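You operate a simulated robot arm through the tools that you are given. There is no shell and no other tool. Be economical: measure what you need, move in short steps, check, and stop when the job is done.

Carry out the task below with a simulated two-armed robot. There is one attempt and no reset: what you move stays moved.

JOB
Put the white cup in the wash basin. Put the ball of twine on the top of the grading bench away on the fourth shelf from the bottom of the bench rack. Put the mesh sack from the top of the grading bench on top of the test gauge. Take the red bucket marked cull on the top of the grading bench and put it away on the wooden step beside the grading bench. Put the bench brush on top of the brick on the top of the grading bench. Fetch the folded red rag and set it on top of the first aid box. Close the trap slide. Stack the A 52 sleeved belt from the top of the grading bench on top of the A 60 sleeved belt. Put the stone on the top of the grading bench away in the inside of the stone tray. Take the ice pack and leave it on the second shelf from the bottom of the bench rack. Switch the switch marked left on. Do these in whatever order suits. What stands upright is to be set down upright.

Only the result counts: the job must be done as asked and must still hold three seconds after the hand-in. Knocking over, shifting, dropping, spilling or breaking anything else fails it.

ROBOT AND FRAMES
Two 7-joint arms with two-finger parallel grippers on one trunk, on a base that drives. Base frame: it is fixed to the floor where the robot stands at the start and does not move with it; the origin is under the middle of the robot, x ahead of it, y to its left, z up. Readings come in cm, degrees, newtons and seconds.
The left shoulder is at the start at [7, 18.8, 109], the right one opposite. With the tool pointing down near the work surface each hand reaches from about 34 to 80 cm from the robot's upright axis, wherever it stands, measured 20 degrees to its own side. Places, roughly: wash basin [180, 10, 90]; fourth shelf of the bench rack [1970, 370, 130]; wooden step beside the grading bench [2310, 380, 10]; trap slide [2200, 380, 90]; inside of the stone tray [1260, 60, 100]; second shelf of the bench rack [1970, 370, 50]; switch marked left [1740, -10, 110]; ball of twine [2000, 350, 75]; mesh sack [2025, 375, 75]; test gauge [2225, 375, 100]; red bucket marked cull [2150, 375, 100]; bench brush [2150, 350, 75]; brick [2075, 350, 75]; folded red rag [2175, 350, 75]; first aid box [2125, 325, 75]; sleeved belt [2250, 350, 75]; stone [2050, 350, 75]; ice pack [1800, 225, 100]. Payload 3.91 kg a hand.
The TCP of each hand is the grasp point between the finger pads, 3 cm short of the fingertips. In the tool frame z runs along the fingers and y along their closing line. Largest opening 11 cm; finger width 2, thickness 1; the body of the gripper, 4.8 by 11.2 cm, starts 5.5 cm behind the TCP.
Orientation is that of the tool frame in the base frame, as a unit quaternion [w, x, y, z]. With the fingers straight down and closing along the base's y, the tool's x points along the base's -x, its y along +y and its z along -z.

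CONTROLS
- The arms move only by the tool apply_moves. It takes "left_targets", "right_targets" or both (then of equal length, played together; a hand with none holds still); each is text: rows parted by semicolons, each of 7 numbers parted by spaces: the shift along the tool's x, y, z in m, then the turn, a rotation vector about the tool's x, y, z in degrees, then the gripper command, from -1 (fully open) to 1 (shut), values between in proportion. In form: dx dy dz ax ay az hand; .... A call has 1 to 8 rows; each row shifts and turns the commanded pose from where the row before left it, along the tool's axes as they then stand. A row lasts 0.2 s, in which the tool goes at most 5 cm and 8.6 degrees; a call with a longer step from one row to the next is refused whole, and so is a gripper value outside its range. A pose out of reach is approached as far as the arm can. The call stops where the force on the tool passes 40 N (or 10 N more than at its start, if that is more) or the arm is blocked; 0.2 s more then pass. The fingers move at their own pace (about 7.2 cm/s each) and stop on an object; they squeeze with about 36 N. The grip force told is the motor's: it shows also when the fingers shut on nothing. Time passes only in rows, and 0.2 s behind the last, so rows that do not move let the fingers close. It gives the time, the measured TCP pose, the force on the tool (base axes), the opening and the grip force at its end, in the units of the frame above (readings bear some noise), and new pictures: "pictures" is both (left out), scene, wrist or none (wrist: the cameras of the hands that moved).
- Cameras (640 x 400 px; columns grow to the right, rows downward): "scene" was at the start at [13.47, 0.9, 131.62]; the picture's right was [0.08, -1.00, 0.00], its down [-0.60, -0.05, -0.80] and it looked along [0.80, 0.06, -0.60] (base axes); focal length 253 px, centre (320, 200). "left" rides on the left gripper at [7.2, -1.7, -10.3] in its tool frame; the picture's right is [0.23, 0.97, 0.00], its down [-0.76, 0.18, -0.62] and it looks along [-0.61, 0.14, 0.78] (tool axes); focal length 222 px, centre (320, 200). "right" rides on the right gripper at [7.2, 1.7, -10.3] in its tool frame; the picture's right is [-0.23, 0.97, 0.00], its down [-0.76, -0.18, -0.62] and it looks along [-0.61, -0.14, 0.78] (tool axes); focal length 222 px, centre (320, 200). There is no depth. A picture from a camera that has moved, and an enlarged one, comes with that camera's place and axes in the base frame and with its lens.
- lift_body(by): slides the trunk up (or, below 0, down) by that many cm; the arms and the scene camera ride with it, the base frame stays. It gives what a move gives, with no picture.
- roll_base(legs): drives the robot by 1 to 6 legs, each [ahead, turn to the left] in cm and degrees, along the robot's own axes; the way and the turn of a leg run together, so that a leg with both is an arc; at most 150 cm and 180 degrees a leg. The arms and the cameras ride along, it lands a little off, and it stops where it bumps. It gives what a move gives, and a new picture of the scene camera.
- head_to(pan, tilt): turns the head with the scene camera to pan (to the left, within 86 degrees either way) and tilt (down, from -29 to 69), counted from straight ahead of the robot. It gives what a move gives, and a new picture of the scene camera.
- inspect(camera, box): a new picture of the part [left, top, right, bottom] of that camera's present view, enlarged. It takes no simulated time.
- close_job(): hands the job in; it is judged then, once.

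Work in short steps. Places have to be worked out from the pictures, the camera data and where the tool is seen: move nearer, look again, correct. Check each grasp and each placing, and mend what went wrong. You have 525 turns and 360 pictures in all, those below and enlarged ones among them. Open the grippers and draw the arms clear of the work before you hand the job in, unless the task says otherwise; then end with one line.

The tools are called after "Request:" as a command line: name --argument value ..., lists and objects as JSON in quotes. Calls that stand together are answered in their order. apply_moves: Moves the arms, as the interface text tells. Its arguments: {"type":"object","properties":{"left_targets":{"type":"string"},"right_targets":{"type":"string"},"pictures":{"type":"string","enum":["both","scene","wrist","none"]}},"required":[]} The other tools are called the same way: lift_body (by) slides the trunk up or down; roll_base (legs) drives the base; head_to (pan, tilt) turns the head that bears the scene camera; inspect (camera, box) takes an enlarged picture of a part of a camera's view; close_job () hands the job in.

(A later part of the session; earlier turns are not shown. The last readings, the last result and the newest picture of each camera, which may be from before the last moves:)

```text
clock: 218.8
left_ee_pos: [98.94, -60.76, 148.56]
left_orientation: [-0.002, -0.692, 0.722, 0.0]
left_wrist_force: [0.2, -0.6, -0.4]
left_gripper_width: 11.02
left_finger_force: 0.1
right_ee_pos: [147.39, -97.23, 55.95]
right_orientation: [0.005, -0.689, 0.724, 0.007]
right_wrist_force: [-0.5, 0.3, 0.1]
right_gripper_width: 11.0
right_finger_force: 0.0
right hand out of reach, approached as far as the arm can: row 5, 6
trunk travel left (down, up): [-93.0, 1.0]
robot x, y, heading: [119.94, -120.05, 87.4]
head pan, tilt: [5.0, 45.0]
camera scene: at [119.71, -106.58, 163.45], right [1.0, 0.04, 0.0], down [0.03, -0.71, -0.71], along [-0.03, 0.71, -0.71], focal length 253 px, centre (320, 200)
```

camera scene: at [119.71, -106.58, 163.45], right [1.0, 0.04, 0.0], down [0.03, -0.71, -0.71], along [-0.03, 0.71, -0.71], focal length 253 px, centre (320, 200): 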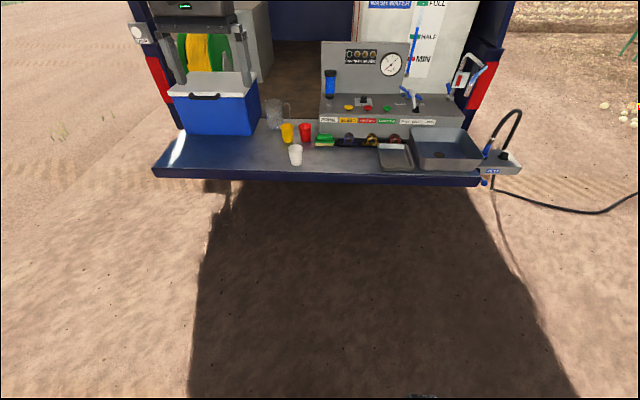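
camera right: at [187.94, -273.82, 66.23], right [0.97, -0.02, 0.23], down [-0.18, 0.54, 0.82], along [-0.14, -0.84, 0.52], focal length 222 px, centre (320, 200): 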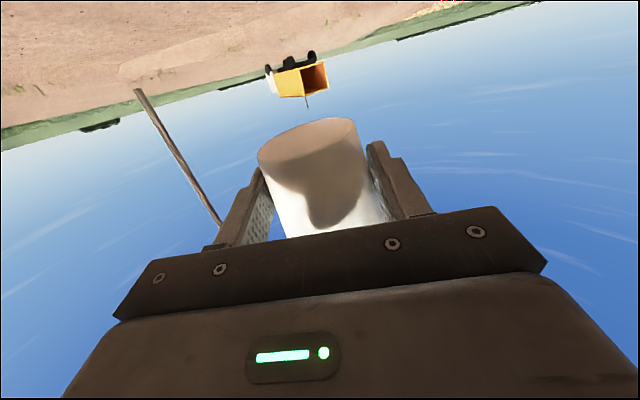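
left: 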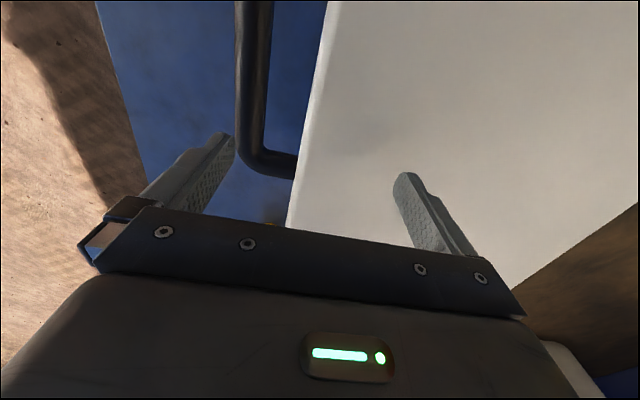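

Straight now. I swing the straight arm forward and up along its arc.

Request:
apply_moves --right_targets "-0.043 0 -0.022 0 0 0 -1;-0.043 0 -0.024 0 0 0 -1;-0.043 0 -0.025 0 0 0 -1;-0.043 0 -0.025 0 0 0 -1;-0.035 0 -0.033 0 0 0 -1;-0.035 0 -0.033 0 0 0 -1;-0.035 0 -0.033 0 0 0 -1;-0.035 0 -0.033 0 0 0 -1" --pictures "none"

Request:
apply_moves --right_targets "-0.03 0 -0.035 0 0 0 -1;-0.03 0 -0.035 0 0 0 -1;-0.02 0 -0.04 0 0 0 -1;0 0 -0.04 0 0 0 -1;0 0 -0.04 0 0 0 -1" --pictures "scene"

```text
clock: 220.6
left_ee_pos: [98.91, -60.51, 148.51]
left_orientation: [-0.001, -0.692, 0.722, -0.001]
left_wrist_force: [-0.3, -0.9, 0.3]
left_gripper_width: 11.01
left_finger_force: 0.1
right_ee_pos: [148.88, -66.33, 79.09]
right_orientation: [0.003, -0.689, 0.725, 0.005]
right_wrist_force: [0.1, -0.1, -0.3]
right_gripper_width: 10.98
right_finger_force: 0.0
trunk travel left (down, up): [-93.0, 1.0]
robot x, y, heading: [120.49, -120.24, 87.5]
head pan, tilt: [5.0, 45.0]
```

```text
clock: 221.8
left_ee_pos: [99.03, -60.64, 148.56]
left_orientation: [-0.001, -0.692, 0.722, -0.001]
left_wrist_force: [0.8, 0.1, -0.2]
left_gripper_width: 10.97
left_finger_force: 0.0
right_ee_pos: [149.38, -58.79, 98.34]
right_orientation: [0.003, -0.689, 0.725, 0.006]
right_wrist_force: [0.6, -0.3, 0.5]
right_gripper_width: 11.01
right_finger_force: 0.0
trunk travel left (down, up): [-93.0, 1.0]
robot x, y, heading: [120.17, -119.98, 87.8]
head pan, tilt: [5.0, 45.0]
camera scene: at [119.64, -106.54, 163.44], right [1.0, 0.04, 0.0], down [0.03, -0.71, -0.71], along [-0.03, 0.71, -0.71], focal length 253 px, centre (320, 200)
```

scene: 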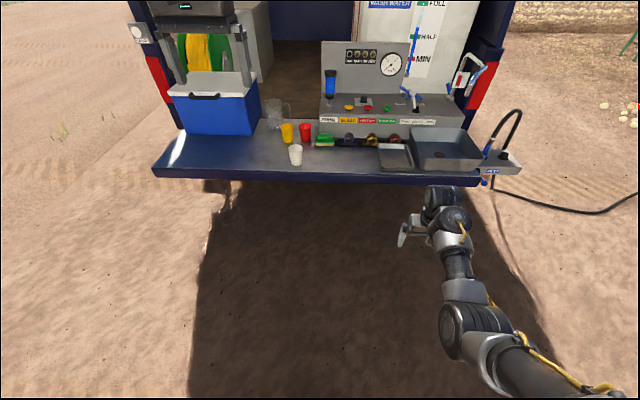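

The arm rises freely now. I continue up to the carrying height.

Request:
apply_moves --right_targets "0 0 -0.045 0 0 0 -1;0 0 -0.045 0 0 0 -1;0 0 -0.045 0 0 0 -1;0 0 -0.045 0 0 0 -1;0 0 -0.045 0 0 0 -1" --pictures "scene"

```text
clock: 222.2
left_ee_pos: [98.9, -60.62, 148.45]
left_orientation: [-0.003, -0.692, 0.722, -0.001]
left_wrist_force: [-0.3, 0.4, 0.0]
left_gripper_width: 11.02
left_finger_force: 0.1
right_ee_pos: [149.4, -58.26, 100.13]
right_orientation: [0.012, -0.688, 0.725, 0.013]
right_wrist_force: [-5.7, 16.2, -36.8]
right_gripper_width: 10.98
right_finger_force: 0.1
trunk travel left (down, up): [-93.0, 1.0]
robot x, y, heading: [120.19, -119.93, 87.8]
head pan, tilt: [5.0, 45.0]
stopped in row 1 (right hand): the force on the tool passed its limit (the readings are from after the stop); the commanded pose is now the measured one
camera scene: at [119.71, -106.54, 163.44], right [1.0, 0.04, 0.0], down [0.03, -0.71, -0.71], along [-0.03, 0.71, -0.71], focal length 253 px, centre (320, 200)
```

scene: 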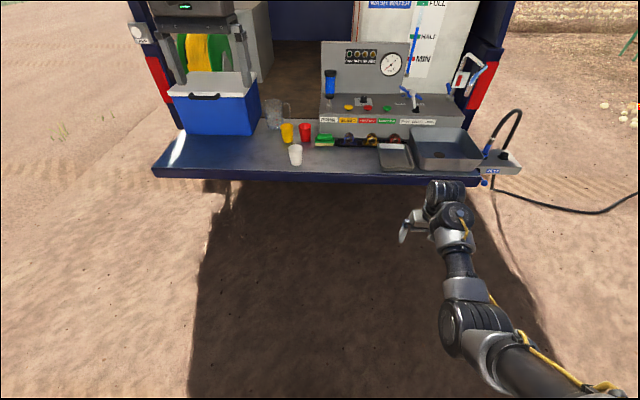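

The forearm is below the wrist (elbow-down). I roll the fingers toward the left, which should drive the elbow outward.

Request:
apply_moves --right_targets "0 0 0.03 0 0 0 -1;0 0.02 0 -8 0 0 -1;0 0.02 0 -8 0 0 -1;0 0.02 0 -8 0 0 -1;0 0 0 -8 0 0 -1;0 0 0 -8 0 0 -1;0 0 0 -8 0 0 -1;0 0 0 -8 0 0 -1" --pictures "scene"

```text
clock: 223.6
left_ee_pos: [99.02, -60.44, 148.57]
left_orientation: [-0.003, -0.692, 0.722, 0.0]
left_wrist_force: [0.1, 0.5, 0.1]
left_gripper_width: 11.02
left_finger_force: 0.0
right_ee_pos: [143.64, -57.81, 97.88]
right_orientation: [-0.209, -0.652, 0.686, 0.247]
right_wrist_force: [-0.4, 2.3, -9.9]
right_gripper_width: 10.99
right_finger_force: 0.1
trunk travel left (down, up): [-93.0, 1.0]
robot x, y, heading: [120.08, -119.74, 87.7]
head pan, tilt: [5.0, 45.0]
stopped in row 6 (right hand): the force on the tool passed its limit (the readings are from after the stop); the commanded pose is now the measured one
camera scene: at [119.77, -106.49, 163.44], right [1.0, 0.04, 0.0], down [0.03, -0.71, -0.71], along [-0.03, 0.71, -0.71], focal length 253 px, centre (320, 200)
```

scene: 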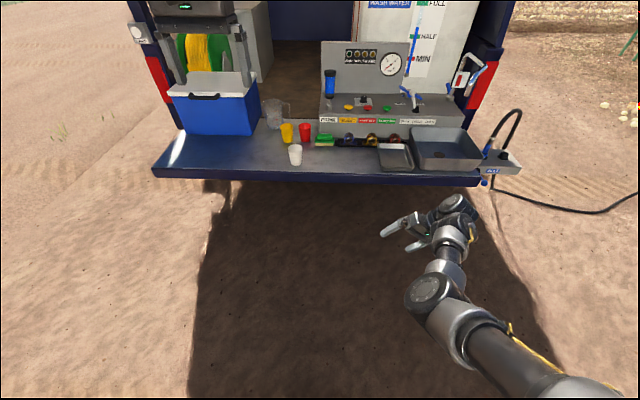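

Request:
apply_moves --right_targets "-0.04 0 0 0 0 0 -1;-0.04 0 0 0 0 0 -1;0 0 0 -8 0 0 -1;0 0 0 -8 0 0 -1;0 0 0 -8 0 0 -1;0 0 0 -8 0 0 -1;0 0 0 0 0 0 -1" --pictures "scene"

```text
clock: 225.2
left_ee_pos: [98.92, -60.66, 148.56]
left_orientation: [-0.001, -0.693, 0.721, 0.0]
left_wrist_force: [-0.3, -0.8, -0.2]
left_gripper_width: 11.0
left_finger_force: 0.0
right_ee_pos: [142.46, -54.09, 102.93]
right_orientation: [-0.379, -0.571, 0.593, 0.424]
right_wrist_force: [-0.1, 0.3, -0.4]
right_gripper_width: 10.99
right_finger_force: 0.0
right hand out of reach, approached as far as the arm can: row 2, 3, 4, 5, 6
trunk travel left (down, up): [-93.0, 1.0]
robot x, y, heading: [120.13, -120.12, 88.0]
head pan, tilt: [5.0, 45.0]
camera scene: at [119.68, -106.57, 163.45], right [1.0, 0.04, 0.0], down [0.03, -0.71, -0.71], along [-0.03, 0.71, -0.71], focal length 253 px, centre (320, 200)
```

scene: 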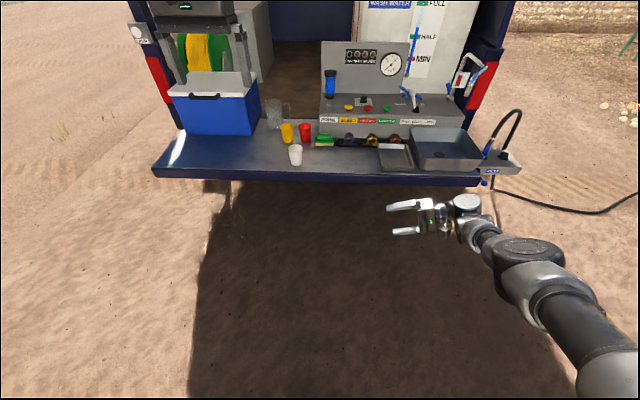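

The elbow swung outward as in the original posture. I roll the fingers back down.

Request:
apply_moves --right_targets "0.01 0 0 8.1 0 0 -1;0.01 0 0 8.1 0 0 -1;0.01 0 0 8.1 0 0 -1;0.01 0 0 8.1 0 0 -1;0 0 0 8.1 0 0 -1;0 0 0 8.1 0 0 -1;0 0 0 8.1 0 0 -1;0 0 0 8.1 0 0 -1" --pictures "none"

Request:
apply_moves --right_targets "0 0 -0.045 0 0 0 -1;0 0 -0.045 0 0 0 -1;0 0 -0.045 0 0 0 -1;0 0 -0.045 0 0 0 -1" --pictures "scene"

```text
clock: 227.0
left_ee_pos: [98.76, -60.58, 148.45]
left_orientation: [0.0, -0.692, 0.722, 0.0]
left_wrist_force: [-0.5, 0.3, -0.2]
left_gripper_width: 11.01
left_finger_force: 0.1
right_ee_pos: [141.24, -53.82, 104.53]
right_orientation: [0.001, -0.691, 0.715, 0.106]
right_wrist_force: [0.7, -1.0, 0.6]
right_gripper_width: 10.98
right_finger_force: 0.1
right hand out of reach, approached as far as the arm can: row 3, 4
trunk travel left (down, up): [-93.0, 1.0]
robot x, y, heading: [120.19, -119.76, 87.6]
head pan, tilt: [5.0, 45.0]
```

```text
clock: 227.5
left_ee_pos: [98.78, -60.81, 148.56]
left_orientation: [0.0, -0.693, 0.721, 0.0]
left_wrist_force: [0.0, -0.4, -0.1]
left_gripper_width: 11.01
left_finger_force: 0.1
right_ee_pos: [142.31, -54.55, 111.94]
right_orientation: [0.012, -0.684, 0.721, 0.112]
right_wrist_force: [-16.4, 9.7, -6.8]
right_gripper_width: 11.01
right_finger_force: 0.0
right hand out of reach, approached as far as the arm can: row 2
trunk travel left (down, up): [-93.0, 1.0]
robot x, y, heading: [119.91, -119.8, 87.3]
head pan, tilt: [5.0, 45.0]
stopped in row 2 (right hand): the force on the tool passed its limit (the readings are from after the stop); the commanded pose is now the measured one
camera scene: at [119.45, -106.72, 163.45], right [1.0, 0.05, 0.0], down [0.03, -0.71, -0.71], along [-0.03, 0.71, -0.71], focal length 253 px, centre (320, 200)
```

scene: 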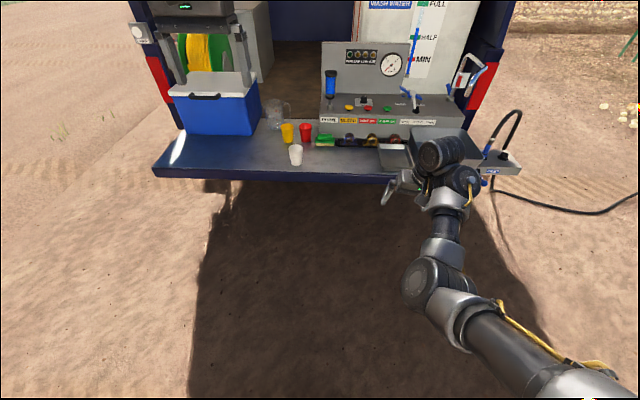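

Still folded. I repeat the roll to the left, but then lower the hand before rolling the fingers down, so that the elbow ends up above the wrist.

Request:
apply_moves --right_targets "0 0 0.04 -8 0 0 -1;0 0 0.04 -8 0 0 -1;-0.01 0 0 -8 0 0 -1;-0.01 0 0 -8 0 0 -1;-0.01 0 0 -8 0 0 -1;0 0 0 -8 0 0 -1;0 0 0 -8 0 0 -1;0 0 0 -8 0 0 -1" --pictures "none"

Request:
apply_moves --right_targets "0 0 0 -8 0 0 -1;0 0 0 -8 0 0 -1;0 0 0 -8 0 0 -1;0 0 0 0 0 0 -1" --pictures "scene"

```text
clock: 229.3
left_ee_pos: [99.08, -60.72, 148.61]
left_orientation: [-0.002, -0.693, 0.721, 0.001]
left_wrist_force: [-0.3, -0.2, 0.4]
left_gripper_width: 11.03
left_finger_force: 0.0
right_ee_pos: [140.39, -51.93, 107.26]
right_orientation: [0.354, 0.586, -0.551, -0.477]
right_wrist_force: [-0.6, 0.4, 0.7]
right_gripper_width: 11.0
right_finger_force: 0.1
right hand out of reach, approached as far as the arm can: row 8
trunk travel left (down, up): [-93.0, 1.0]
robot x, y, heading: [120.13, -119.98, 87.6]
head pan, tilt: [5.0, 45.0]
```

```text
clock: 230.3
left_ee_pos: [98.81, -60.54, 148.46]
left_orientation: [-0.001, -0.692, 0.722, -0.001]
left_wrist_force: [0.4, -0.6, 0.4]
left_gripper_width: 10.99
left_finger_force: 0.0
right_ee_pos: [139.75, -53.37, 110.35]
right_orientation: [-0.45, -0.516, 0.46, 0.565]
right_wrist_force: [-0.6, 0.6, 0.7]
right_gripper_width: 11.01
right_finger_force: 0.0
right hand out of reach, approached as far as the arm can: row 2, 3
trunk travel left (down, up): [-93.0, 1.0]
robot x, y, heading: [119.83, -120.05, 87.6]
head pan, tilt: [5.0, 45.0]
camera scene: at [119.65, -106.45, 163.43], right [1.0, 0.04, 0.0], down [0.03, -0.71, -0.71], along [-0.03, 0.71, -0.71], focal length 253 px, centre (320, 200)
```

scene: 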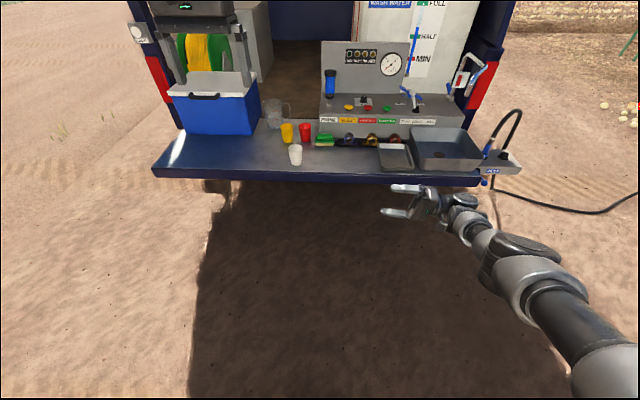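

Request:
apply_moves --right_targets "0.012 -0.042 0 0 0 0 -1;0.012 -0.042 0 0 0 0 -1;0.012 -0.042 0 0 0 0 -1;0.012 -0.042 0 0 0 0 -1;0.012 -0.042 0 0 0 0 -1;0.012 -0.042 0 0 0 0 -1;0.012 -0.042 0 0 0 0 -1;0.012 -0.042 0 0 0 0 -1" --pictures "scene"

```text
clock: 232.1
left_ee_pos: [99.13, -60.63, 148.58]
left_orientation: [-0.002, -0.693, 0.721, 0.0]
left_wrist_force: [0.3, -0.4, 0.1]
left_gripper_width: 10.99
left_finger_force: 0.1
right_ee_pos: [137.78, -60.9, 98.67]
right_orientation: [-0.449, -0.516, 0.461, 0.565]
right_wrist_force: [-0.2, -0.2, -0.3]
right_gripper_width: 10.99
right_finger_force: 0.0
right hand out of reach, approached as far as the arm can: row 1, 2, 3, 4, 5, 6, 7, 8
trunk travel left (down, up): [-93.0, 1.0]
robot x, y, heading: [120.02, -119.83, 87.5]
head pan, tilt: [5.0, 45.0]
camera scene: at [119.78, -106.54, 163.44], right [1.0, 0.04, 0.0], down [0.03, -0.71, -0.71], along [-0.03, 0.71, -0.71], focal length 253 px, centre (320, 200)
```

scene: 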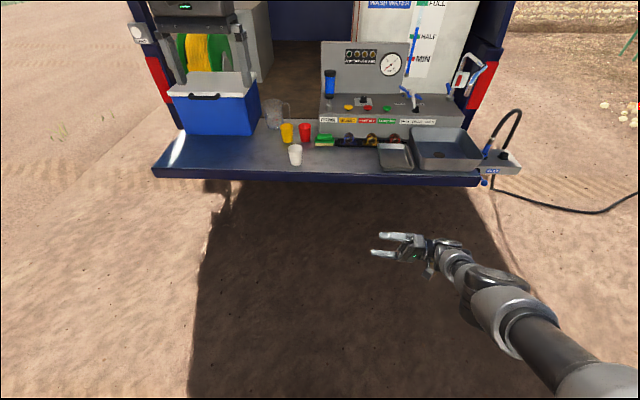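

I try rolling about the wrist instead of the fingertips, keeping the wrist low and outside.

Request:
apply_moves --right_targets "0 -0.028 0 8 0 0 -1;0 -0.028 0 8 0 0 -1;0 -0.028 0 8 0 0 -1;0 -0.028 0 8 0 0 -1;0 -0.028 0 8 0 0 -1;0 -0.028 0 8 0 0 -1;0 -0.028 0 8 0 0 -1;0 -0.028 0 8 0 0 -1" --pictures "none"

Request:
apply_moves --right_targets "0 -0.028 0 8 0 0 -1;0 -0.028 0 8 0 0 -1;0 -0.028 0 8 0 0 -1;0 -0.02 -0.02 0 0 0 -1;0 -0.02 -0.02 0 0 0 -1" --pictures "scene"

```text
clock: 233.9
left_ee_pos: [98.96, -60.59, 148.48]
left_orientation: [-0.001, -0.692, 0.722, 0.0]
left_wrist_force: [0.0, -0.2, -0.8]
left_gripper_width: 10.98
left_finger_force: 0.1
right_ee_pos: [146.49, -59.01, 80.74]
right_orientation: [-0.108, -0.677, 0.69, 0.232]
right_wrist_force: [-0.4, -0.1, -1.3]
right_gripper_width: 11.02
right_finger_force: 0.1
right hand out of reach, approached as far as the arm can: row 3, 6, 8
trunk travel left (down, up): [-93.0, 1.0]
robot x, y, heading: [119.93, -119.79, 87.6]
head pan, tilt: [5.0, 45.0]
```

```text
clock: 235.1
left_ee_pos: [99.14, -60.68, 148.63]
left_orientation: [-0.002, -0.692, 0.722, 0.0]
left_wrist_force: [0.4, -0.2, 0.2]
left_gripper_width: 11.01
left_finger_force: 0.1
right_ee_pos: [159.06, -60.63, 81.5]
right_orientation: [0.035, -0.685, 0.722, 0.084]
right_wrist_force: [-0.9, -0.1, 0.1]
right_gripper_width: 11.03
right_finger_force: 0.0
right hand out of reach, approached as far as the arm can: row 3
trunk travel left (down, up): [-93.0, 1.0]
robot x, y, heading: [119.89, -119.91, 87.8]
head pan, tilt: [5.0, 45.0]
camera scene: at [119.95, -106.62, 163.44], right [1.0, 0.04, 0.0], down [0.03, -0.71, -0.71], along [-0.03, 0.71, -0.71], focal length 253 px, centre (320, 200)
```

scene: 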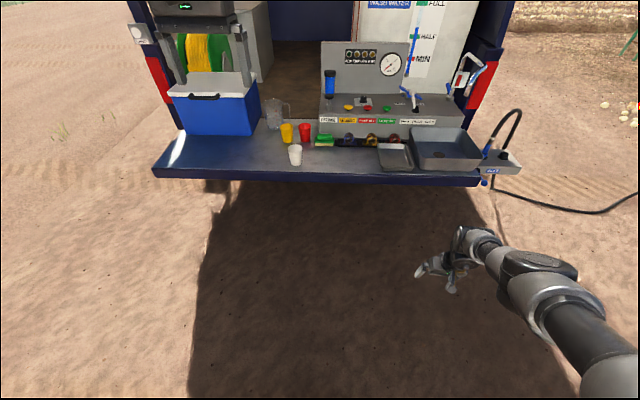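

The elbow is outside now with the hand vertical. I raise it to see if this posture holds.

Request:
apply_moves --right_targets "0 0 -0.045 0 0 0 -1;0 0 -0.045 0 0 0 -1;0 0 -0.045 0 0 0 -1;0 0 -0.045 0 0 0 -1;0 0 -0.045 0 0 0 -1;0 0 -0.045 0 0 0 -1;0 0 -0.045 0 0 0 -1;0 0 -0.045 0 0 0 -1" --pictures "scene"

```text
clock: 236.9
left_ee_pos: [98.67, -60.73, 148.41]
left_orientation: [0.0, -0.692, 0.722, -0.001]
left_wrist_force: [0.1, 0.4, 0.4]
left_gripper_width: 11.0
left_finger_force: 0.1
right_ee_pos: [161.13, -66.83, 117.26]
right_orientation: [0.035, -0.684, 0.724, 0.086]
right_wrist_force: [-0.5, -0.8, 0.3]
right_gripper_width: 11.02
right_finger_force: 0.1
trunk travel left (down, up): [-93.0, 1.0]
robot x, y, heading: [119.98, -119.8, 87.7]
head pan, tilt: [5.0, 45.0]
camera scene: at [119.49, -106.67, 163.44], right [1.0, 0.05, 0.0], down [0.03, -0.71, -0.71], along [-0.03, 0.71, -0.71], focal length 253 px, centre (320, 200)
```

scene: 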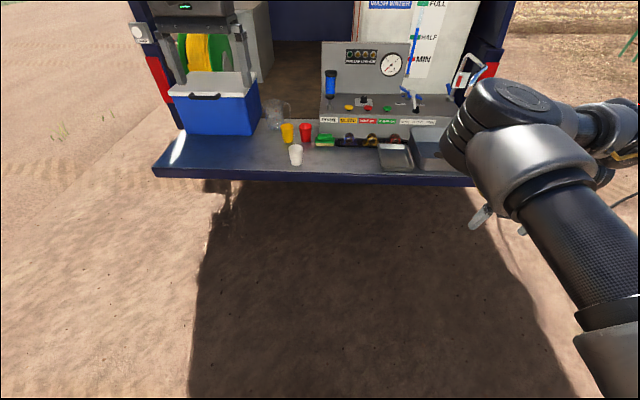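

The elbow is up again. I raise the right hand to carrying height and tidy its tilt.

Request:
apply_moves --right_targets "0 0 -0.045 0 0 0 -1;0 0 -0.045 0 0 0 -1;0 0 -0.045 0 0 0 -1;0 0 -0.045 0 0 0 -1;0 0 -0.045 0 0 0 -1;0 0 -0.045 0 0 0 -1;0 0 0 -7 -4 0 -1;0 0 0 0 0 0 -1" --pictures "scene"

```text
clock: 238.7
left_ee_pos: [99.18, -60.49, 148.51]
left_orientation: [-0.003, -0.692, 0.722, 0.0]
left_wrist_force: [-0.5, 0.2, 0.3]
left_gripper_width: 10.98
left_finger_force: 0.1
right_ee_pos: [163.14, -70.48, 143.58]
right_orientation: [0.018, -0.681, 0.716, 0.153]
right_wrist_force: [-1.0, 0.1, -0.3]
right_gripper_width: 11.01
right_finger_force: 0.0
right hand out of reach, approached as far as the arm can: row 2
trunk travel left (down, up): [-93.0, 1.0]
robot x, y, heading: [120.15, -119.63, 87.4]
head pan, tilt: [5.0, 45.0]
camera scene: at [119.82, -106.41, 163.43], right [1.0, 0.04, 0.0], down [0.03, -0.71, -0.71], along [-0.03, 0.71, -0.71], focal length 253 px, centre (320, 200)
```

scene: 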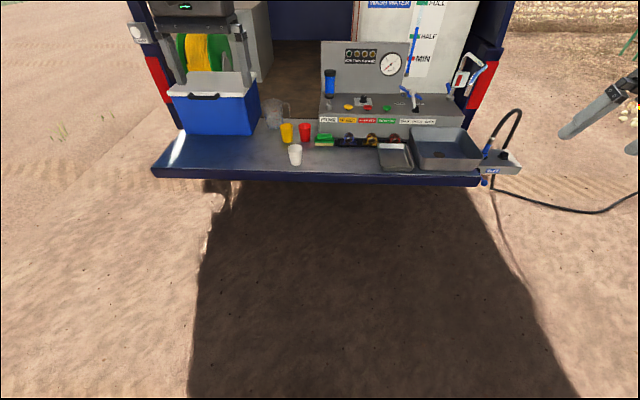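

Right arm is restored. I level its tool and drive forward to bring the left hand over the cup.

Request:
apply_moves --right_targets "0 0 0 5.6 6.8 0 -1;0 0 0 5.6 6.8 0 -1;0 0 0 0 0 0 -1" --pictures "none"

Request:
roll_base --legs '[[55, 0]]'

Request:
lift_body --by -30

Request:
inspect --camera "left" --box '[0, 0, 640, 400]'

```text
refused: row 1 steps farther than a row can; nothing moved
```

```text
clock: 241.9
left_ee_pos: [101.39, -5.8, 148.58]
left_orientation: [0.0, -0.691, 0.723, 0.001]
left_wrist_force: [-0.4, -0.7, -0.2]
left_gripper_width: 11.02
left_finger_force: 0.0
right_ee_pos: [165.53, -15.89, 143.76]
right_orientation: [0.021, -0.68, 0.716, 0.154]
right_wrist_force: [-0.6, 0.4, -0.1]
right_gripper_width: 11.02
right_finger_force: 0.0
trunk travel left (down, up): [-93.0, 1.0]
robot x, y, heading: [122.35, -64.88, 87.8]
head pan, tilt: [5.0, 45.0]
camera scene: at [122.1, -51.78, 163.47], right [1.0, 0.04, 0.0], down [0.03, -0.71, -0.71], along [-0.03, 0.71, -0.71], focal length 253 px, centre (320, 200)
```

scene: 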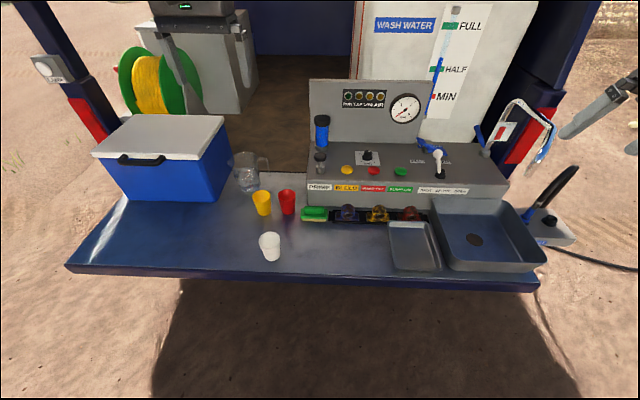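

```text
clock: 244.9
left_ee_pos: [101.49, -5.54, 118.54]
left_orientation: [-0.001, -0.692, 0.722, 0.0]
left_wrist_force: [-0.6, 0.0, 0.8]
left_gripper_width: 11.01
left_finger_force: 0.0
right_ee_pos: [165.4, -15.57, 113.61]
right_orientation: [0.019, -0.68, 0.716, 0.154]
right_wrist_force: [-0.4, 0.0, 0.3]
right_gripper_width: 10.99
right_finger_force: 0.0
trunk travel left (down, up): [-63.0, 31.0]
robot x, y, heading: [122.66, -64.71, 87.5]
head pan, tilt: [5.0, 45.0]
```

```text
1.00 times, centred on (320, 200) of left
camera zoom: at [102.86, -12.84, 128.86], right [-0.98, -0.19, 0.0], down [-0.14, 0.77, 0.62], along [-0.12, 0.61, -0.78], focal length 222 px, centre (320, 200)
```

zoom: 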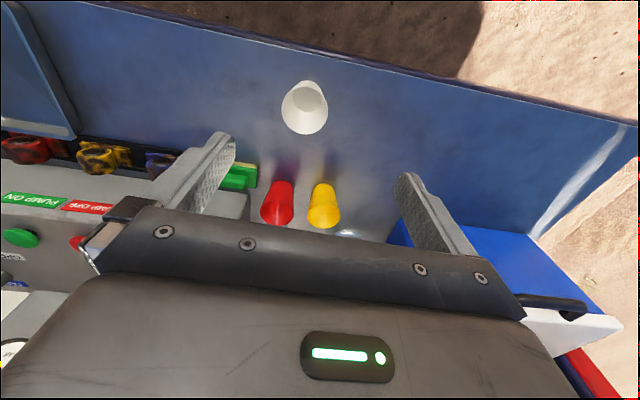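

Cup located at [103.3, -2.4]. I centre the left hand on it and descend most of the way.

Request:
apply_moves --left_targets "-0.032 -0.0166 0 0 0 0 -1;0 0 0.045 0 0 0 -1;0 0 0.045 0 0 0 -1;0 0 0.045 0 0 0 -1;0 0 0.03 0 0 0 -1;0 0 0 0 0 0 -1" --pictures "wrist"

```text
clock: 246.3
left_ee_pos: [102.89, -4.39, 101.58]
left_orientation: [-0.001, -0.691, 0.723, 0.0]
left_wrist_force: [-0.1, 0.2, 0.0]
left_gripper_width: 10.98
left_finger_force: 0.1
left hand out of reach, approached as far as the arm can: row 1
right_ee_pos: [165.51, -15.57, 113.62]
right_orientation: [0.018, -0.681, 0.716, 0.155]
right_wrist_force: [0.2, -0.3, 0.3]
right_gripper_width: 11.01
right_finger_force: 0.1
trunk travel left (down, up): [-63.0, 31.0]
robot x, y, heading: [122.52, -64.94, 87.4]
head pan, tilt: [5.0, 45.0]
camera left: at [104.41, -11.61, 111.92], right [-0.98, -0.18, 0.0], down [-0.14, 0.77, 0.62], along [-0.12, 0.61, -0.78], focal length 222 px, centre (320, 200)
```

left: 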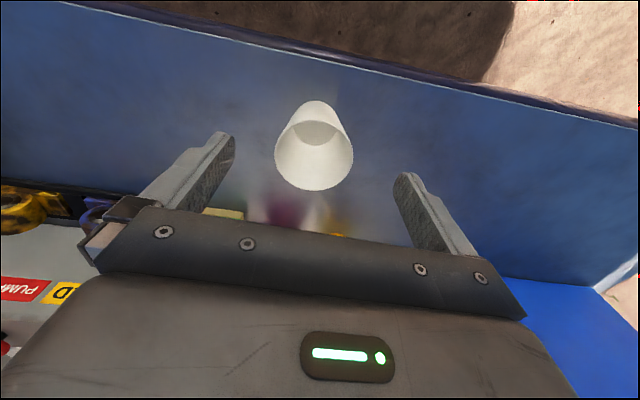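

Request:
apply_moves --left_targets "-0.022 -0.002 0 0 0 0 -1;0 0 0.04 0 0 0 -1;0 0 0.04 0 0 0 -1;0 0 0.035 0 0 0 -1;0 0 0 0 0 0 -1" --pictures "wrist"

```text
clock: 247.5
left_ee_pos: [103.12, -2.25, 90.04]
left_orientation: [-0.001, -0.691, 0.723, 0.0]
left_wrist_force: [0.6, -1.0, -0.3]
left_gripper_width: 11.01
left_finger_force: 0.2
right_ee_pos: [165.45, -15.61, 113.68]
right_orientation: [0.019, -0.681, 0.716, 0.153]
right_wrist_force: [-0.3, 0.4, -0.1]
right_gripper_width: 11.02
right_finger_force: 0.0
trunk travel left (down, up): [-63.0, 31.0]
robot x, y, heading: [122.24, -64.92, 87.7]
head pan, tilt: [5.0, 45.0]
camera left: at [104.54, -9.51, 100.34], right [-0.98, -0.19, 0.0], down [-0.14, 0.77, 0.62], along [-0.12, 0.61, -0.78], focal length 222 px, centre (320, 200)
```

left: 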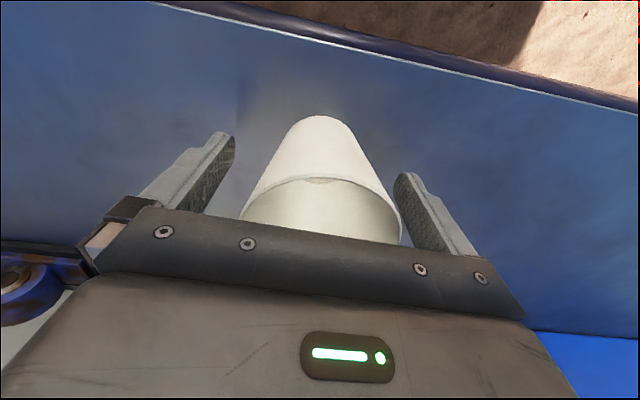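

Request:
apply_moves --left_targets "0 0 0 0 0 0 0;0 0 0 0 0 0 0.6;0 0 0 0 0 0 1;0 0 0 0 0 0 1;0 0 0 0 0 0 1;0 0 -0.02 0 0 0 1;0 0 -0.03 0 0 0 1;0 0 -0.03 0 0 0 1" --pictures "wrist"

```text
clock: 249.3
left_ee_pos: [103.25, -2.21, 98.05]
left_orientation: [-0.001, -0.692, 0.722, 0.001]
left_wrist_force: [-0.2, -1.4, -0.8]
left_gripper_width: 7.05
left_finger_force: 36.1
right_ee_pos: [165.44, -15.62, 113.7]
right_orientation: [0.019, -0.681, 0.716, 0.154]
right_wrist_force: [-1.2, -0.2, 0.8]
right_gripper_width: 11.0
right_finger_force: 0.0
trunk travel left (down, up): [-63.0, 31.0]
robot x, y, heading: [122.49, -64.81, 87.6]
head pan, tilt: [5.0, 45.0]
camera left: at [104.57, -9.43, 108.4], right [-0.98, -0.19, 0.0], down [-0.14, 0.77, 0.62], along [-0.12, 0.61, -0.78], focal length 222 px, centre (320, 200)
```

left: 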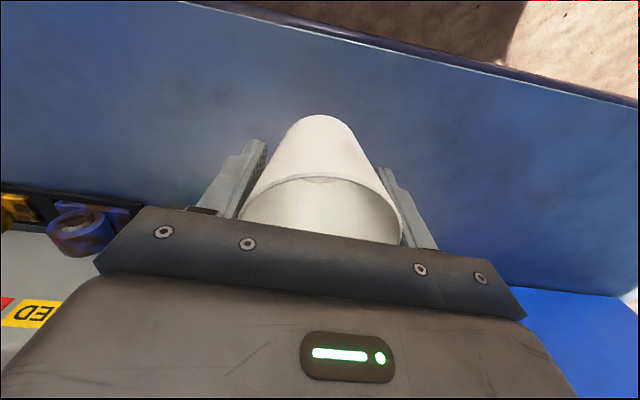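

Cup held. I raise the trunk a bit, and drive around so the left hand faces the basin's left part.

Request:
lift_body --by 10

Request:
roll_base --legs '[[-45, 0], [0, -87.5], [68, 0], [0, 90], [22, 0]]'

```text
clock: 250.6
left_ee_pos: [103.04, -2.16, 108.06]
left_orientation: [-0.002, -0.691, 0.722, 0.0]
left_wrist_force: [0.1, 0.7, -1.0]
left_gripper_width: 7.05
left_finger_force: 35.9
right_ee_pos: [165.39, -15.49, 123.68]
right_orientation: [0.019, -0.68, 0.717, 0.153]
right_wrist_force: [-0.1, 0.5, -0.3]
right_gripper_width: 10.99
right_finger_force: 0.0
trunk travel left (down, up): [-73.0, 21.0]
robot x, y, heading: [122.29, -64.89, 87.8]
head pan, tilt: [5.0, 45.0]
```

```text
clock: 265.5
left_ee_pos: [168.01, -26.03, 108.16]
left_orientation: [-0.002, -0.698, 0.716, 0.0]
left_wrist_force: [0.6, 0.8, 0.2]
left_gripper_width: 7.01
left_finger_force: 35.8
right_ee_pos: [230.64, -38.49, 123.67]
right_orientation: [0.018, -0.688, 0.709, 0.155]
right_wrist_force: [-0.1, 0.3, 0.5]
right_gripper_width: 10.99
right_finger_force: 0.0
trunk travel left (down, up): [-73.0, 21.0]
robot x, y, heading: [188.04, -88.2, 88.4]
head pan, tilt: [5.0, 45.0]
camera scene: at [187.89, -75.04, 143.46], right [1.0, 0.06, 0.0], down [0.04, -0.71, -0.71], along [-0.04, 0.71, -0.71], focal length 253 px, centre (320, 200)
```

scene: 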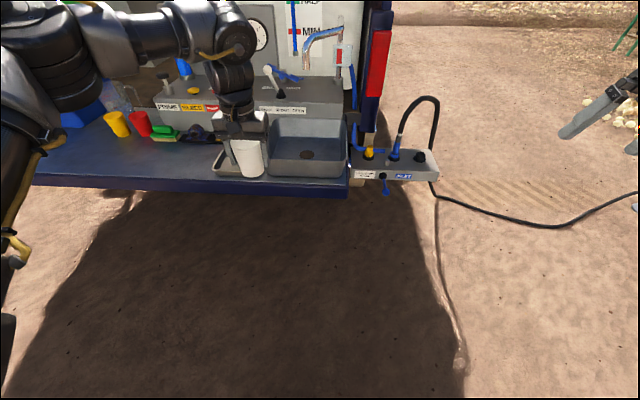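

Request:
inspect --camera "scene" --box '[200, 20, 400, 200]'

```text
2.22 times, centred on (300, 110) of scene
camera zoom: at [187.89, -75.04, 143.46], right [1.0, 0.06, 0.0], down [0.04, -0.71, -0.71], along [-0.04, 0.71, -0.71], focal length 562 px, centre (364, 400)
```

zoom: 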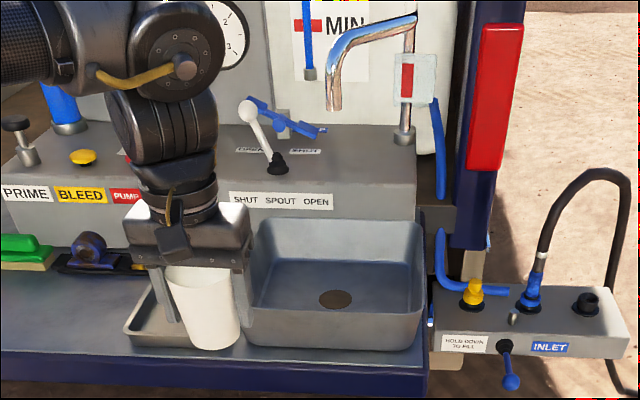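

The van stands slightly skewed: basin rim spans x 166–193, y −4…24, spout tip near [179, 9.5, 117]. I drive forward 29 cm and shift the cup right 5 cm to about [174, 3].

Request:
roll_base --legs '[[29, 0]]'

Request:
apply_moves --left_targets "0 -0.025 0 0 0 0 1;0 -0.025 0 0 0 0 1;0 0 0 0 0 0 1" --pictures "both"

```text
clock: 267.5
left_ee_pos: [169.1, 3.22, 108.08]
left_orientation: [-0.001, -0.697, 0.717, 0.0]
left_wrist_force: [0.3, -0.3, -0.2]
left_gripper_width: 7.0
left_finger_force: 35.7
right_ee_pos: [231.67, -9.35, 123.82]
right_orientation: [0.018, -0.686, 0.711, 0.154]
right_wrist_force: [0.0, -0.1, -0.2]
right_gripper_width: 11.0
right_finger_force: 0.1
trunk travel left (down, up): [-73.0, 21.0]
robot x, y, heading: [188.82, -59.22, 88.0]
head pan, tilt: [5.0, 45.0]
camera scene: at [188.74, -46.0, 143.46], right [1.0, 0.06, 0.0], down [0.04, -0.71, -0.71], along [-0.04, 0.71, -0.71], focal length 253 px, centre (320, 200)
```

scene: 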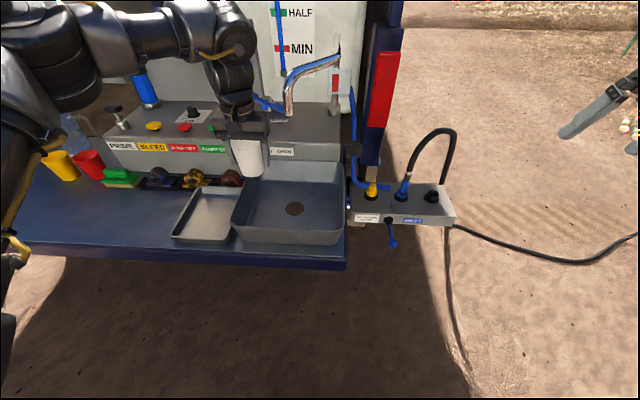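

```text
clock: 268.3
left_ee_pos: [174.03, 3.01, 108.09]
left_orientation: [-0.001, -0.697, 0.717, -0.001]
left_wrist_force: [0.4, 0.1, -0.7]
left_gripper_width: 7.01
left_finger_force: 36.4
right_ee_pos: [231.45, -9.13, 123.65]
right_orientation: [0.018, -0.686, 0.711, 0.153]
right_wrist_force: [-0.4, 0.2, -0.5]
right_gripper_width: 10.98
right_finger_force: 0.1
trunk travel left (down, up): [-73.0, 21.0]
robot x, y, heading: [189.07, -59.02, 88.6]
head pan, tilt: [5.0, 45.0]
camera scene: at [188.63, -45.81, 143.43], right [1.0, 0.06, 0.0], down [0.04, -0.71, -0.71], along [-0.04, 0.71, -0.71], focal length 253 px, centre (320, 200)
camera left: at [175.49, -4.09, 118.37], right [-0.98, -0.2, 0.0], down [-0.16, 0.77, 0.62], along [-0.12, 0.61, -0.78], focal length 222 px, centre (320, 200)
```

scene: 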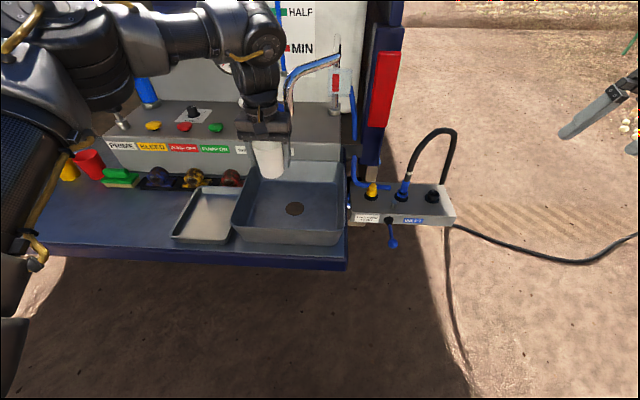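
left: 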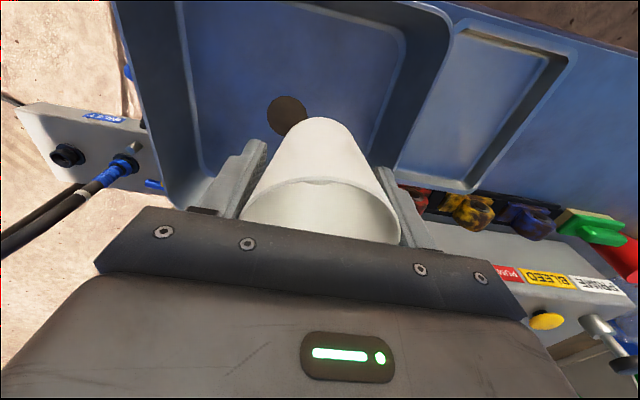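

Everything clears: the basin floor spans well around [174, 3]. I lower the cup to the floor.

Request:
apply_moves --left_targets "0 0 0.04 0 0 0 1;0 0 0.04 0 0 0 1;0 0 0.04 0 0 0 1;0 0 0.025 0 0 0 1;0 0 0.01 0 0 0 1;0 0 0.01 0 0 0 1;0 0 0.01 0 0 0 1;0 0 0 0 0 0 1" --pictures "scene"

```text
clock: 270.1
left_ee_pos: [174.06, 3.15, 90.49]
left_orientation: [-0.002, -0.697, 0.717, 0.0]
left_wrist_force: [-1.0, -0.4, 1.9]
left_gripper_width: 7.03
left_finger_force: 36.2
right_ee_pos: [231.65, -9.38, 123.79]
right_orientation: [0.018, -0.686, 0.711, 0.153]
right_wrist_force: [0.4, 0.3, -0.1]
right_gripper_width: 11.0
right_finger_force: 0.1
trunk travel left (down, up): [-73.0, 21.0]
robot x, y, heading: [189.46, -59.22, 88.3]
head pan, tilt: [5.0, 45.0]
camera scene: at [188.76, -45.91, 143.45], right [1.0, 0.06, 0.0], down [0.04, -0.71, -0.71], along [-0.04, 0.71, -0.71], focal length 253 px, centre (320, 200)
```

scene: 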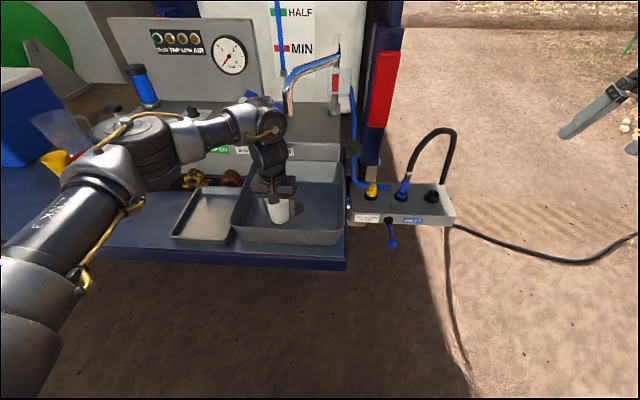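

Light contact at the floor. I lower 4 mm more, open moderately and rise.

Request:
apply_moves --left_targets "0 0 0.004 0 0 0 1;0 0 0 0 0 0 -0.1;0 0 0 0 0 0 -0.6;0 0 0 0 0 0 -0.6;0 0 -0.02 0 0 0 -0.6;0 0 -0.04 0 0 0 -0.6;0 0 -0.045 0 0 0 -0.6;0 0 -0.045 0 0 0 -0.6" --pictures "both"

```text
clock: 271.9
left_ee_pos: [174.08, 2.99, 105.39]
left_orientation: [-0.002, -0.697, 0.717, 0.0]
left_wrist_force: [-0.3, 0.4, -0.3]
left_gripper_width: 8.78
left_finger_force: 0.1
right_ee_pos: [231.65, -9.54, 123.77]
right_orientation: [0.018, -0.686, 0.711, 0.155]
right_wrist_force: [0.0, 0.3, -0.9]
right_gripper_width: 10.99
right_finger_force: 0.0
trunk travel left (down, up): [-73.0, 21.0]
robot x, y, heading: [189.45, -59.21, 88.2]
head pan, tilt: [5.0, 45.0]
camera scene: at [188.83, -46.01, 143.44], right [1.0, 0.06, 0.0], down [0.04, -0.71, -0.71], along [-0.04, 0.71, -0.71], focal length 253 px, centre (320, 200)
camera left: at [175.65, -4.3, 115.6], right [-0.98, -0.2, 0.0], down [-0.15, 0.77, 0.62], along [-0.13, 0.61, -0.78], focal length 222 px, centre (320, 200)
```

scene: 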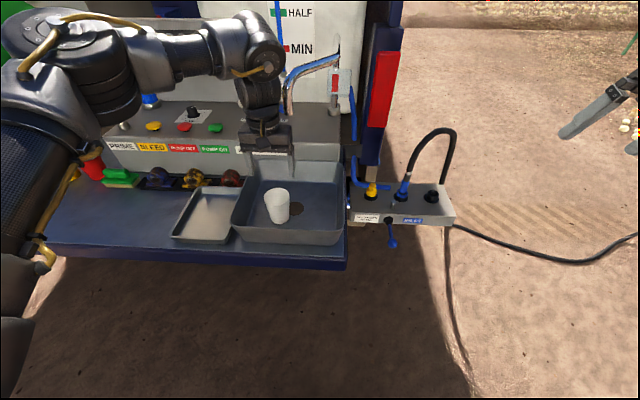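
left: 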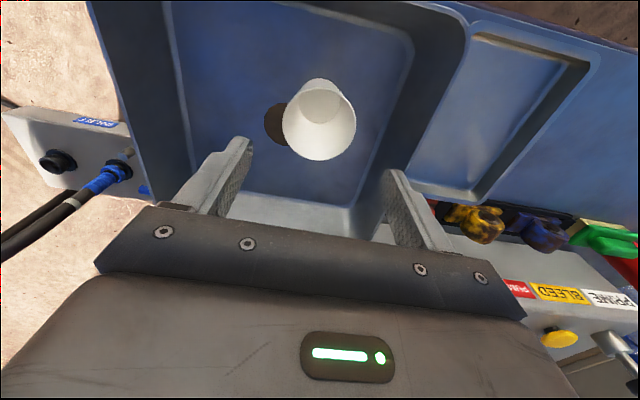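

The cup stands upright in the basin. I raise, back off, turn toward +x and survey the route.

Request:
lift_body --by 18

Request:
roll_base --legs '[[-65, 0], [0, -90]]'

Request:
head_to --pan 0 --tilt 8

```text
clock: 273.9
left_ee_pos: [173.99, 3.05, 123.18]
left_orientation: [-0.002, -0.697, 0.717, 0.0]
left_wrist_force: [-0.4, -0.4, 0.1]
left_gripper_width: 8.79
left_finger_force: 0.1
right_ee_pos: [231.53, -9.29, 141.78]
right_orientation: [0.017, -0.686, 0.711, 0.153]
right_wrist_force: [0.8, -0.9, -0.3]
right_gripper_width: 10.99
right_finger_force: 0.0
trunk travel left (down, up): [-91.0, 3.0]
robot x, y, heading: [189.22, -59.15, 88.1]
head pan, tilt: [5.0, 45.0]
```

```text
clock: 281.3
left_ee_pos: [249.67, -109.04, 123.21]
left_orientation: [-0.001, 0.015, 1.0, 0.0]
left_wrist_force: [-0.4, -0.3, 0.1]
left_gripper_width: 8.79
left_finger_force: 0.1
right_ee_pos: [237.17, -166.5, 141.59]
right_orientation: [0.123, 0.018, 0.988, 0.096]
right_wrist_force: [-0.3, 0.4, -0.2]
right_gripper_width: 11.01
right_finger_force: 0.1
trunk travel left (down, up): [-91.0, 3.0]
robot x, y, heading: [187.26, -124.14, -1.5]
head pan, tilt: [5.0, 45.0]
camera scene: at [200.22, -123.64, 161.44], right [0.06, -1.0, 0.0], down [-0.71, -0.04, -0.71], along [0.71, 0.04, -0.71], focal length 253 px, centre (320, 200)
```

scene: 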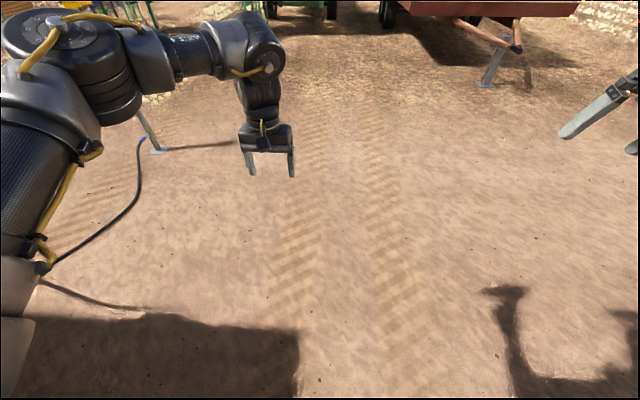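

```text
clock: 282.4
left_ee_pos: [249.46, -108.94, 123.24]
left_orientation: [-0.001, 0.015, 1.0, 0.001]
left_wrist_force: [-0.1, -0.4, -0.7]
left_gripper_width: 8.79
left_finger_force: 0.1
right_ee_pos: [237.13, -166.46, 141.68]
right_orientation: [0.121, 0.018, 0.988, 0.096]
right_wrist_force: [-0.2, -0.1, 0.2]
right_gripper_width: 11.02
right_finger_force: 0.1
trunk travel left (down, up): [-91.0, 3.0]
robot x, y, heading: [187.37, -124.29, -1.8]
head pan, tilt: [0.0, 8.0]
camera scene: at [201.34, -124.46, 167.25], right [-0.03, -1.0, 0.0], down [-0.14, 0.0, -0.99], along [0.99, -0.03, -0.14], focal length 253 px, centre (320, 200)
```

scene: 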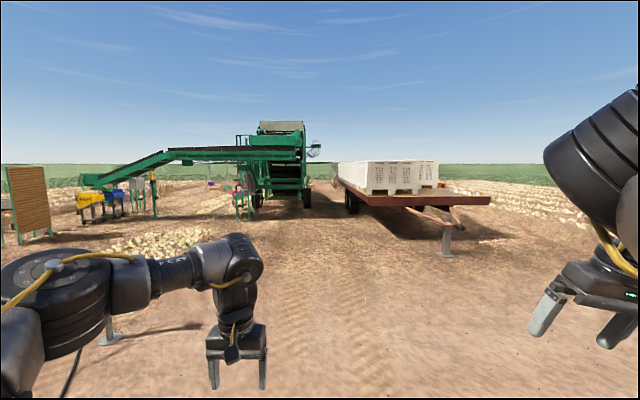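

Request:
inspect --camera "scene" --box '[0, 110, 480, 260]'

Request:
inspect --camera "scene" --box '[200, 140, 360, 240]'

```text
1.33 times, centred on (240, 185) of scene
camera zoom: at [201.34, -124.46, 167.25], right [-0.03, -1.0, 0.0], down [-0.14, 0.0, -0.99], along [0.99, -0.03, -0.14], focal length 337 px, centre (427, 220)
```

zoom: 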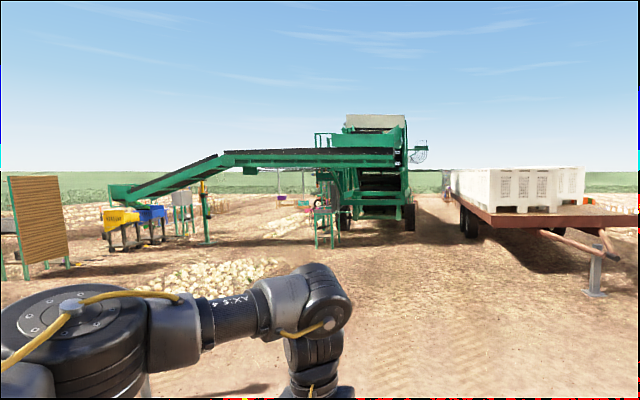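

```text
4.00 times, centred on (280, 190) of scene
camera zoom: at [201.34, -124.46, 167.25], right [-0.03, -1.0, 0.0], down [-0.14, 0.0, -0.99], along [0.99, -0.03, -0.14], focal length 1012 px, centre (480, 240)
```

zoom: 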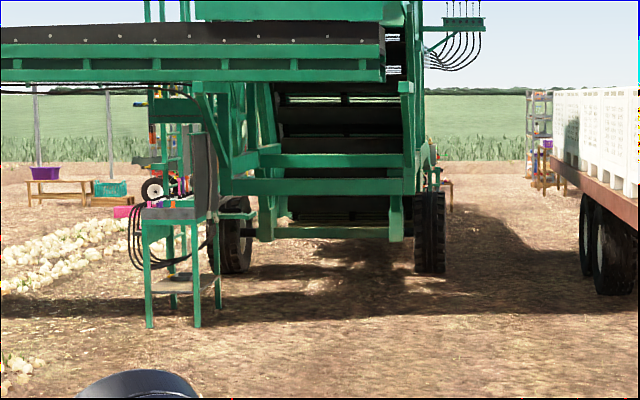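

The harvester stands ahead around x≥1000 with a boom to its left; the bench area lies beyond on the left. I drive on toward [800, -20] and look again.

Request:
roll_base --legs '[[0, 11.5], [150, 0], [150, 0], [150, 0], [150, 0], [0, -9.6]]'

```text
clock: 312.3
left_ee_pos: [839.85, -0.59, 123.17]
left_orientation: [-0.001, -0.008, 1.0, -0.001]
left_wrist_force: [-0.3, 0.0, 0.4]
left_gripper_width: 8.8
left_finger_force: 0.0
right_ee_pos: [830.18, -58.38, 141.9]
right_orientation: [0.119, -0.005, 0.988, 0.097]
right_wrist_force: [-0.2, 0.1, 0.6]
right_gripper_width: 11.02
right_finger_force: 0.0
trunk travel left (down, up): [-91.0, 3.0]
robot x, y, heading: [778.38, -18.89, 0.9]
head pan, tilt: [0.0, 8.0]
camera scene: at [792.49, -17.93, 167.26], right [0.02, -1.0, 0.0], down [-0.14, -0.01, -0.99], along [0.99, 0.01, -0.14], focal length 253 px, centre (320, 200)
```

scene: 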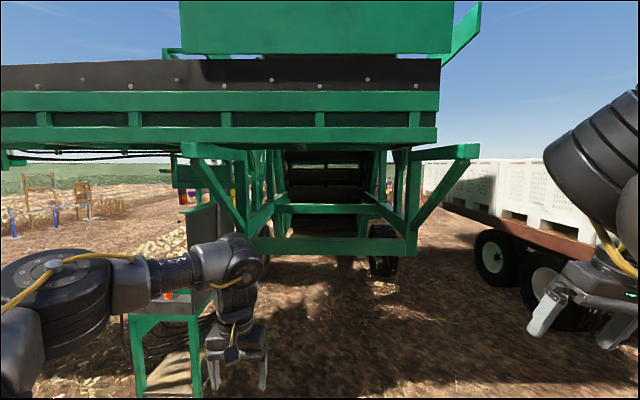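

Request:
head_to --pan 35 --tilt 12

```text
clock: 313.3
left_ee_pos: [839.86, -0.92, 123.13]
left_orientation: [-0.002, -0.008, 1.0, 0.001]
left_wrist_force: [-0.3, -0.4, 0.1]
left_gripper_width: 8.84
left_finger_force: 0.1
right_ee_pos: [830.13, -58.88, 141.67]
right_orientation: [0.119, -0.004, 0.988, 0.099]
right_wrist_force: [-0.7, 0.2, -1.2]
right_gripper_width: 11.01
right_finger_force: 0.0
trunk travel left (down, up): [-91.0, 3.0]
robot x, y, heading: [778.66, -18.88, 1.0]
head pan, tilt: [35.0, 12.0]
camera scene: at [790.76, -13.25, 166.62], right [0.58, -0.81, 0.0], down [-0.17, -0.12, -0.98], along [0.79, 0.57, -0.21], focal length 253 px, centre (320, 200)
```

scene: 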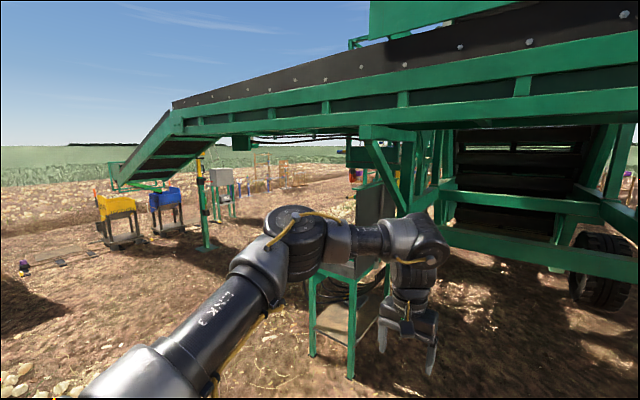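

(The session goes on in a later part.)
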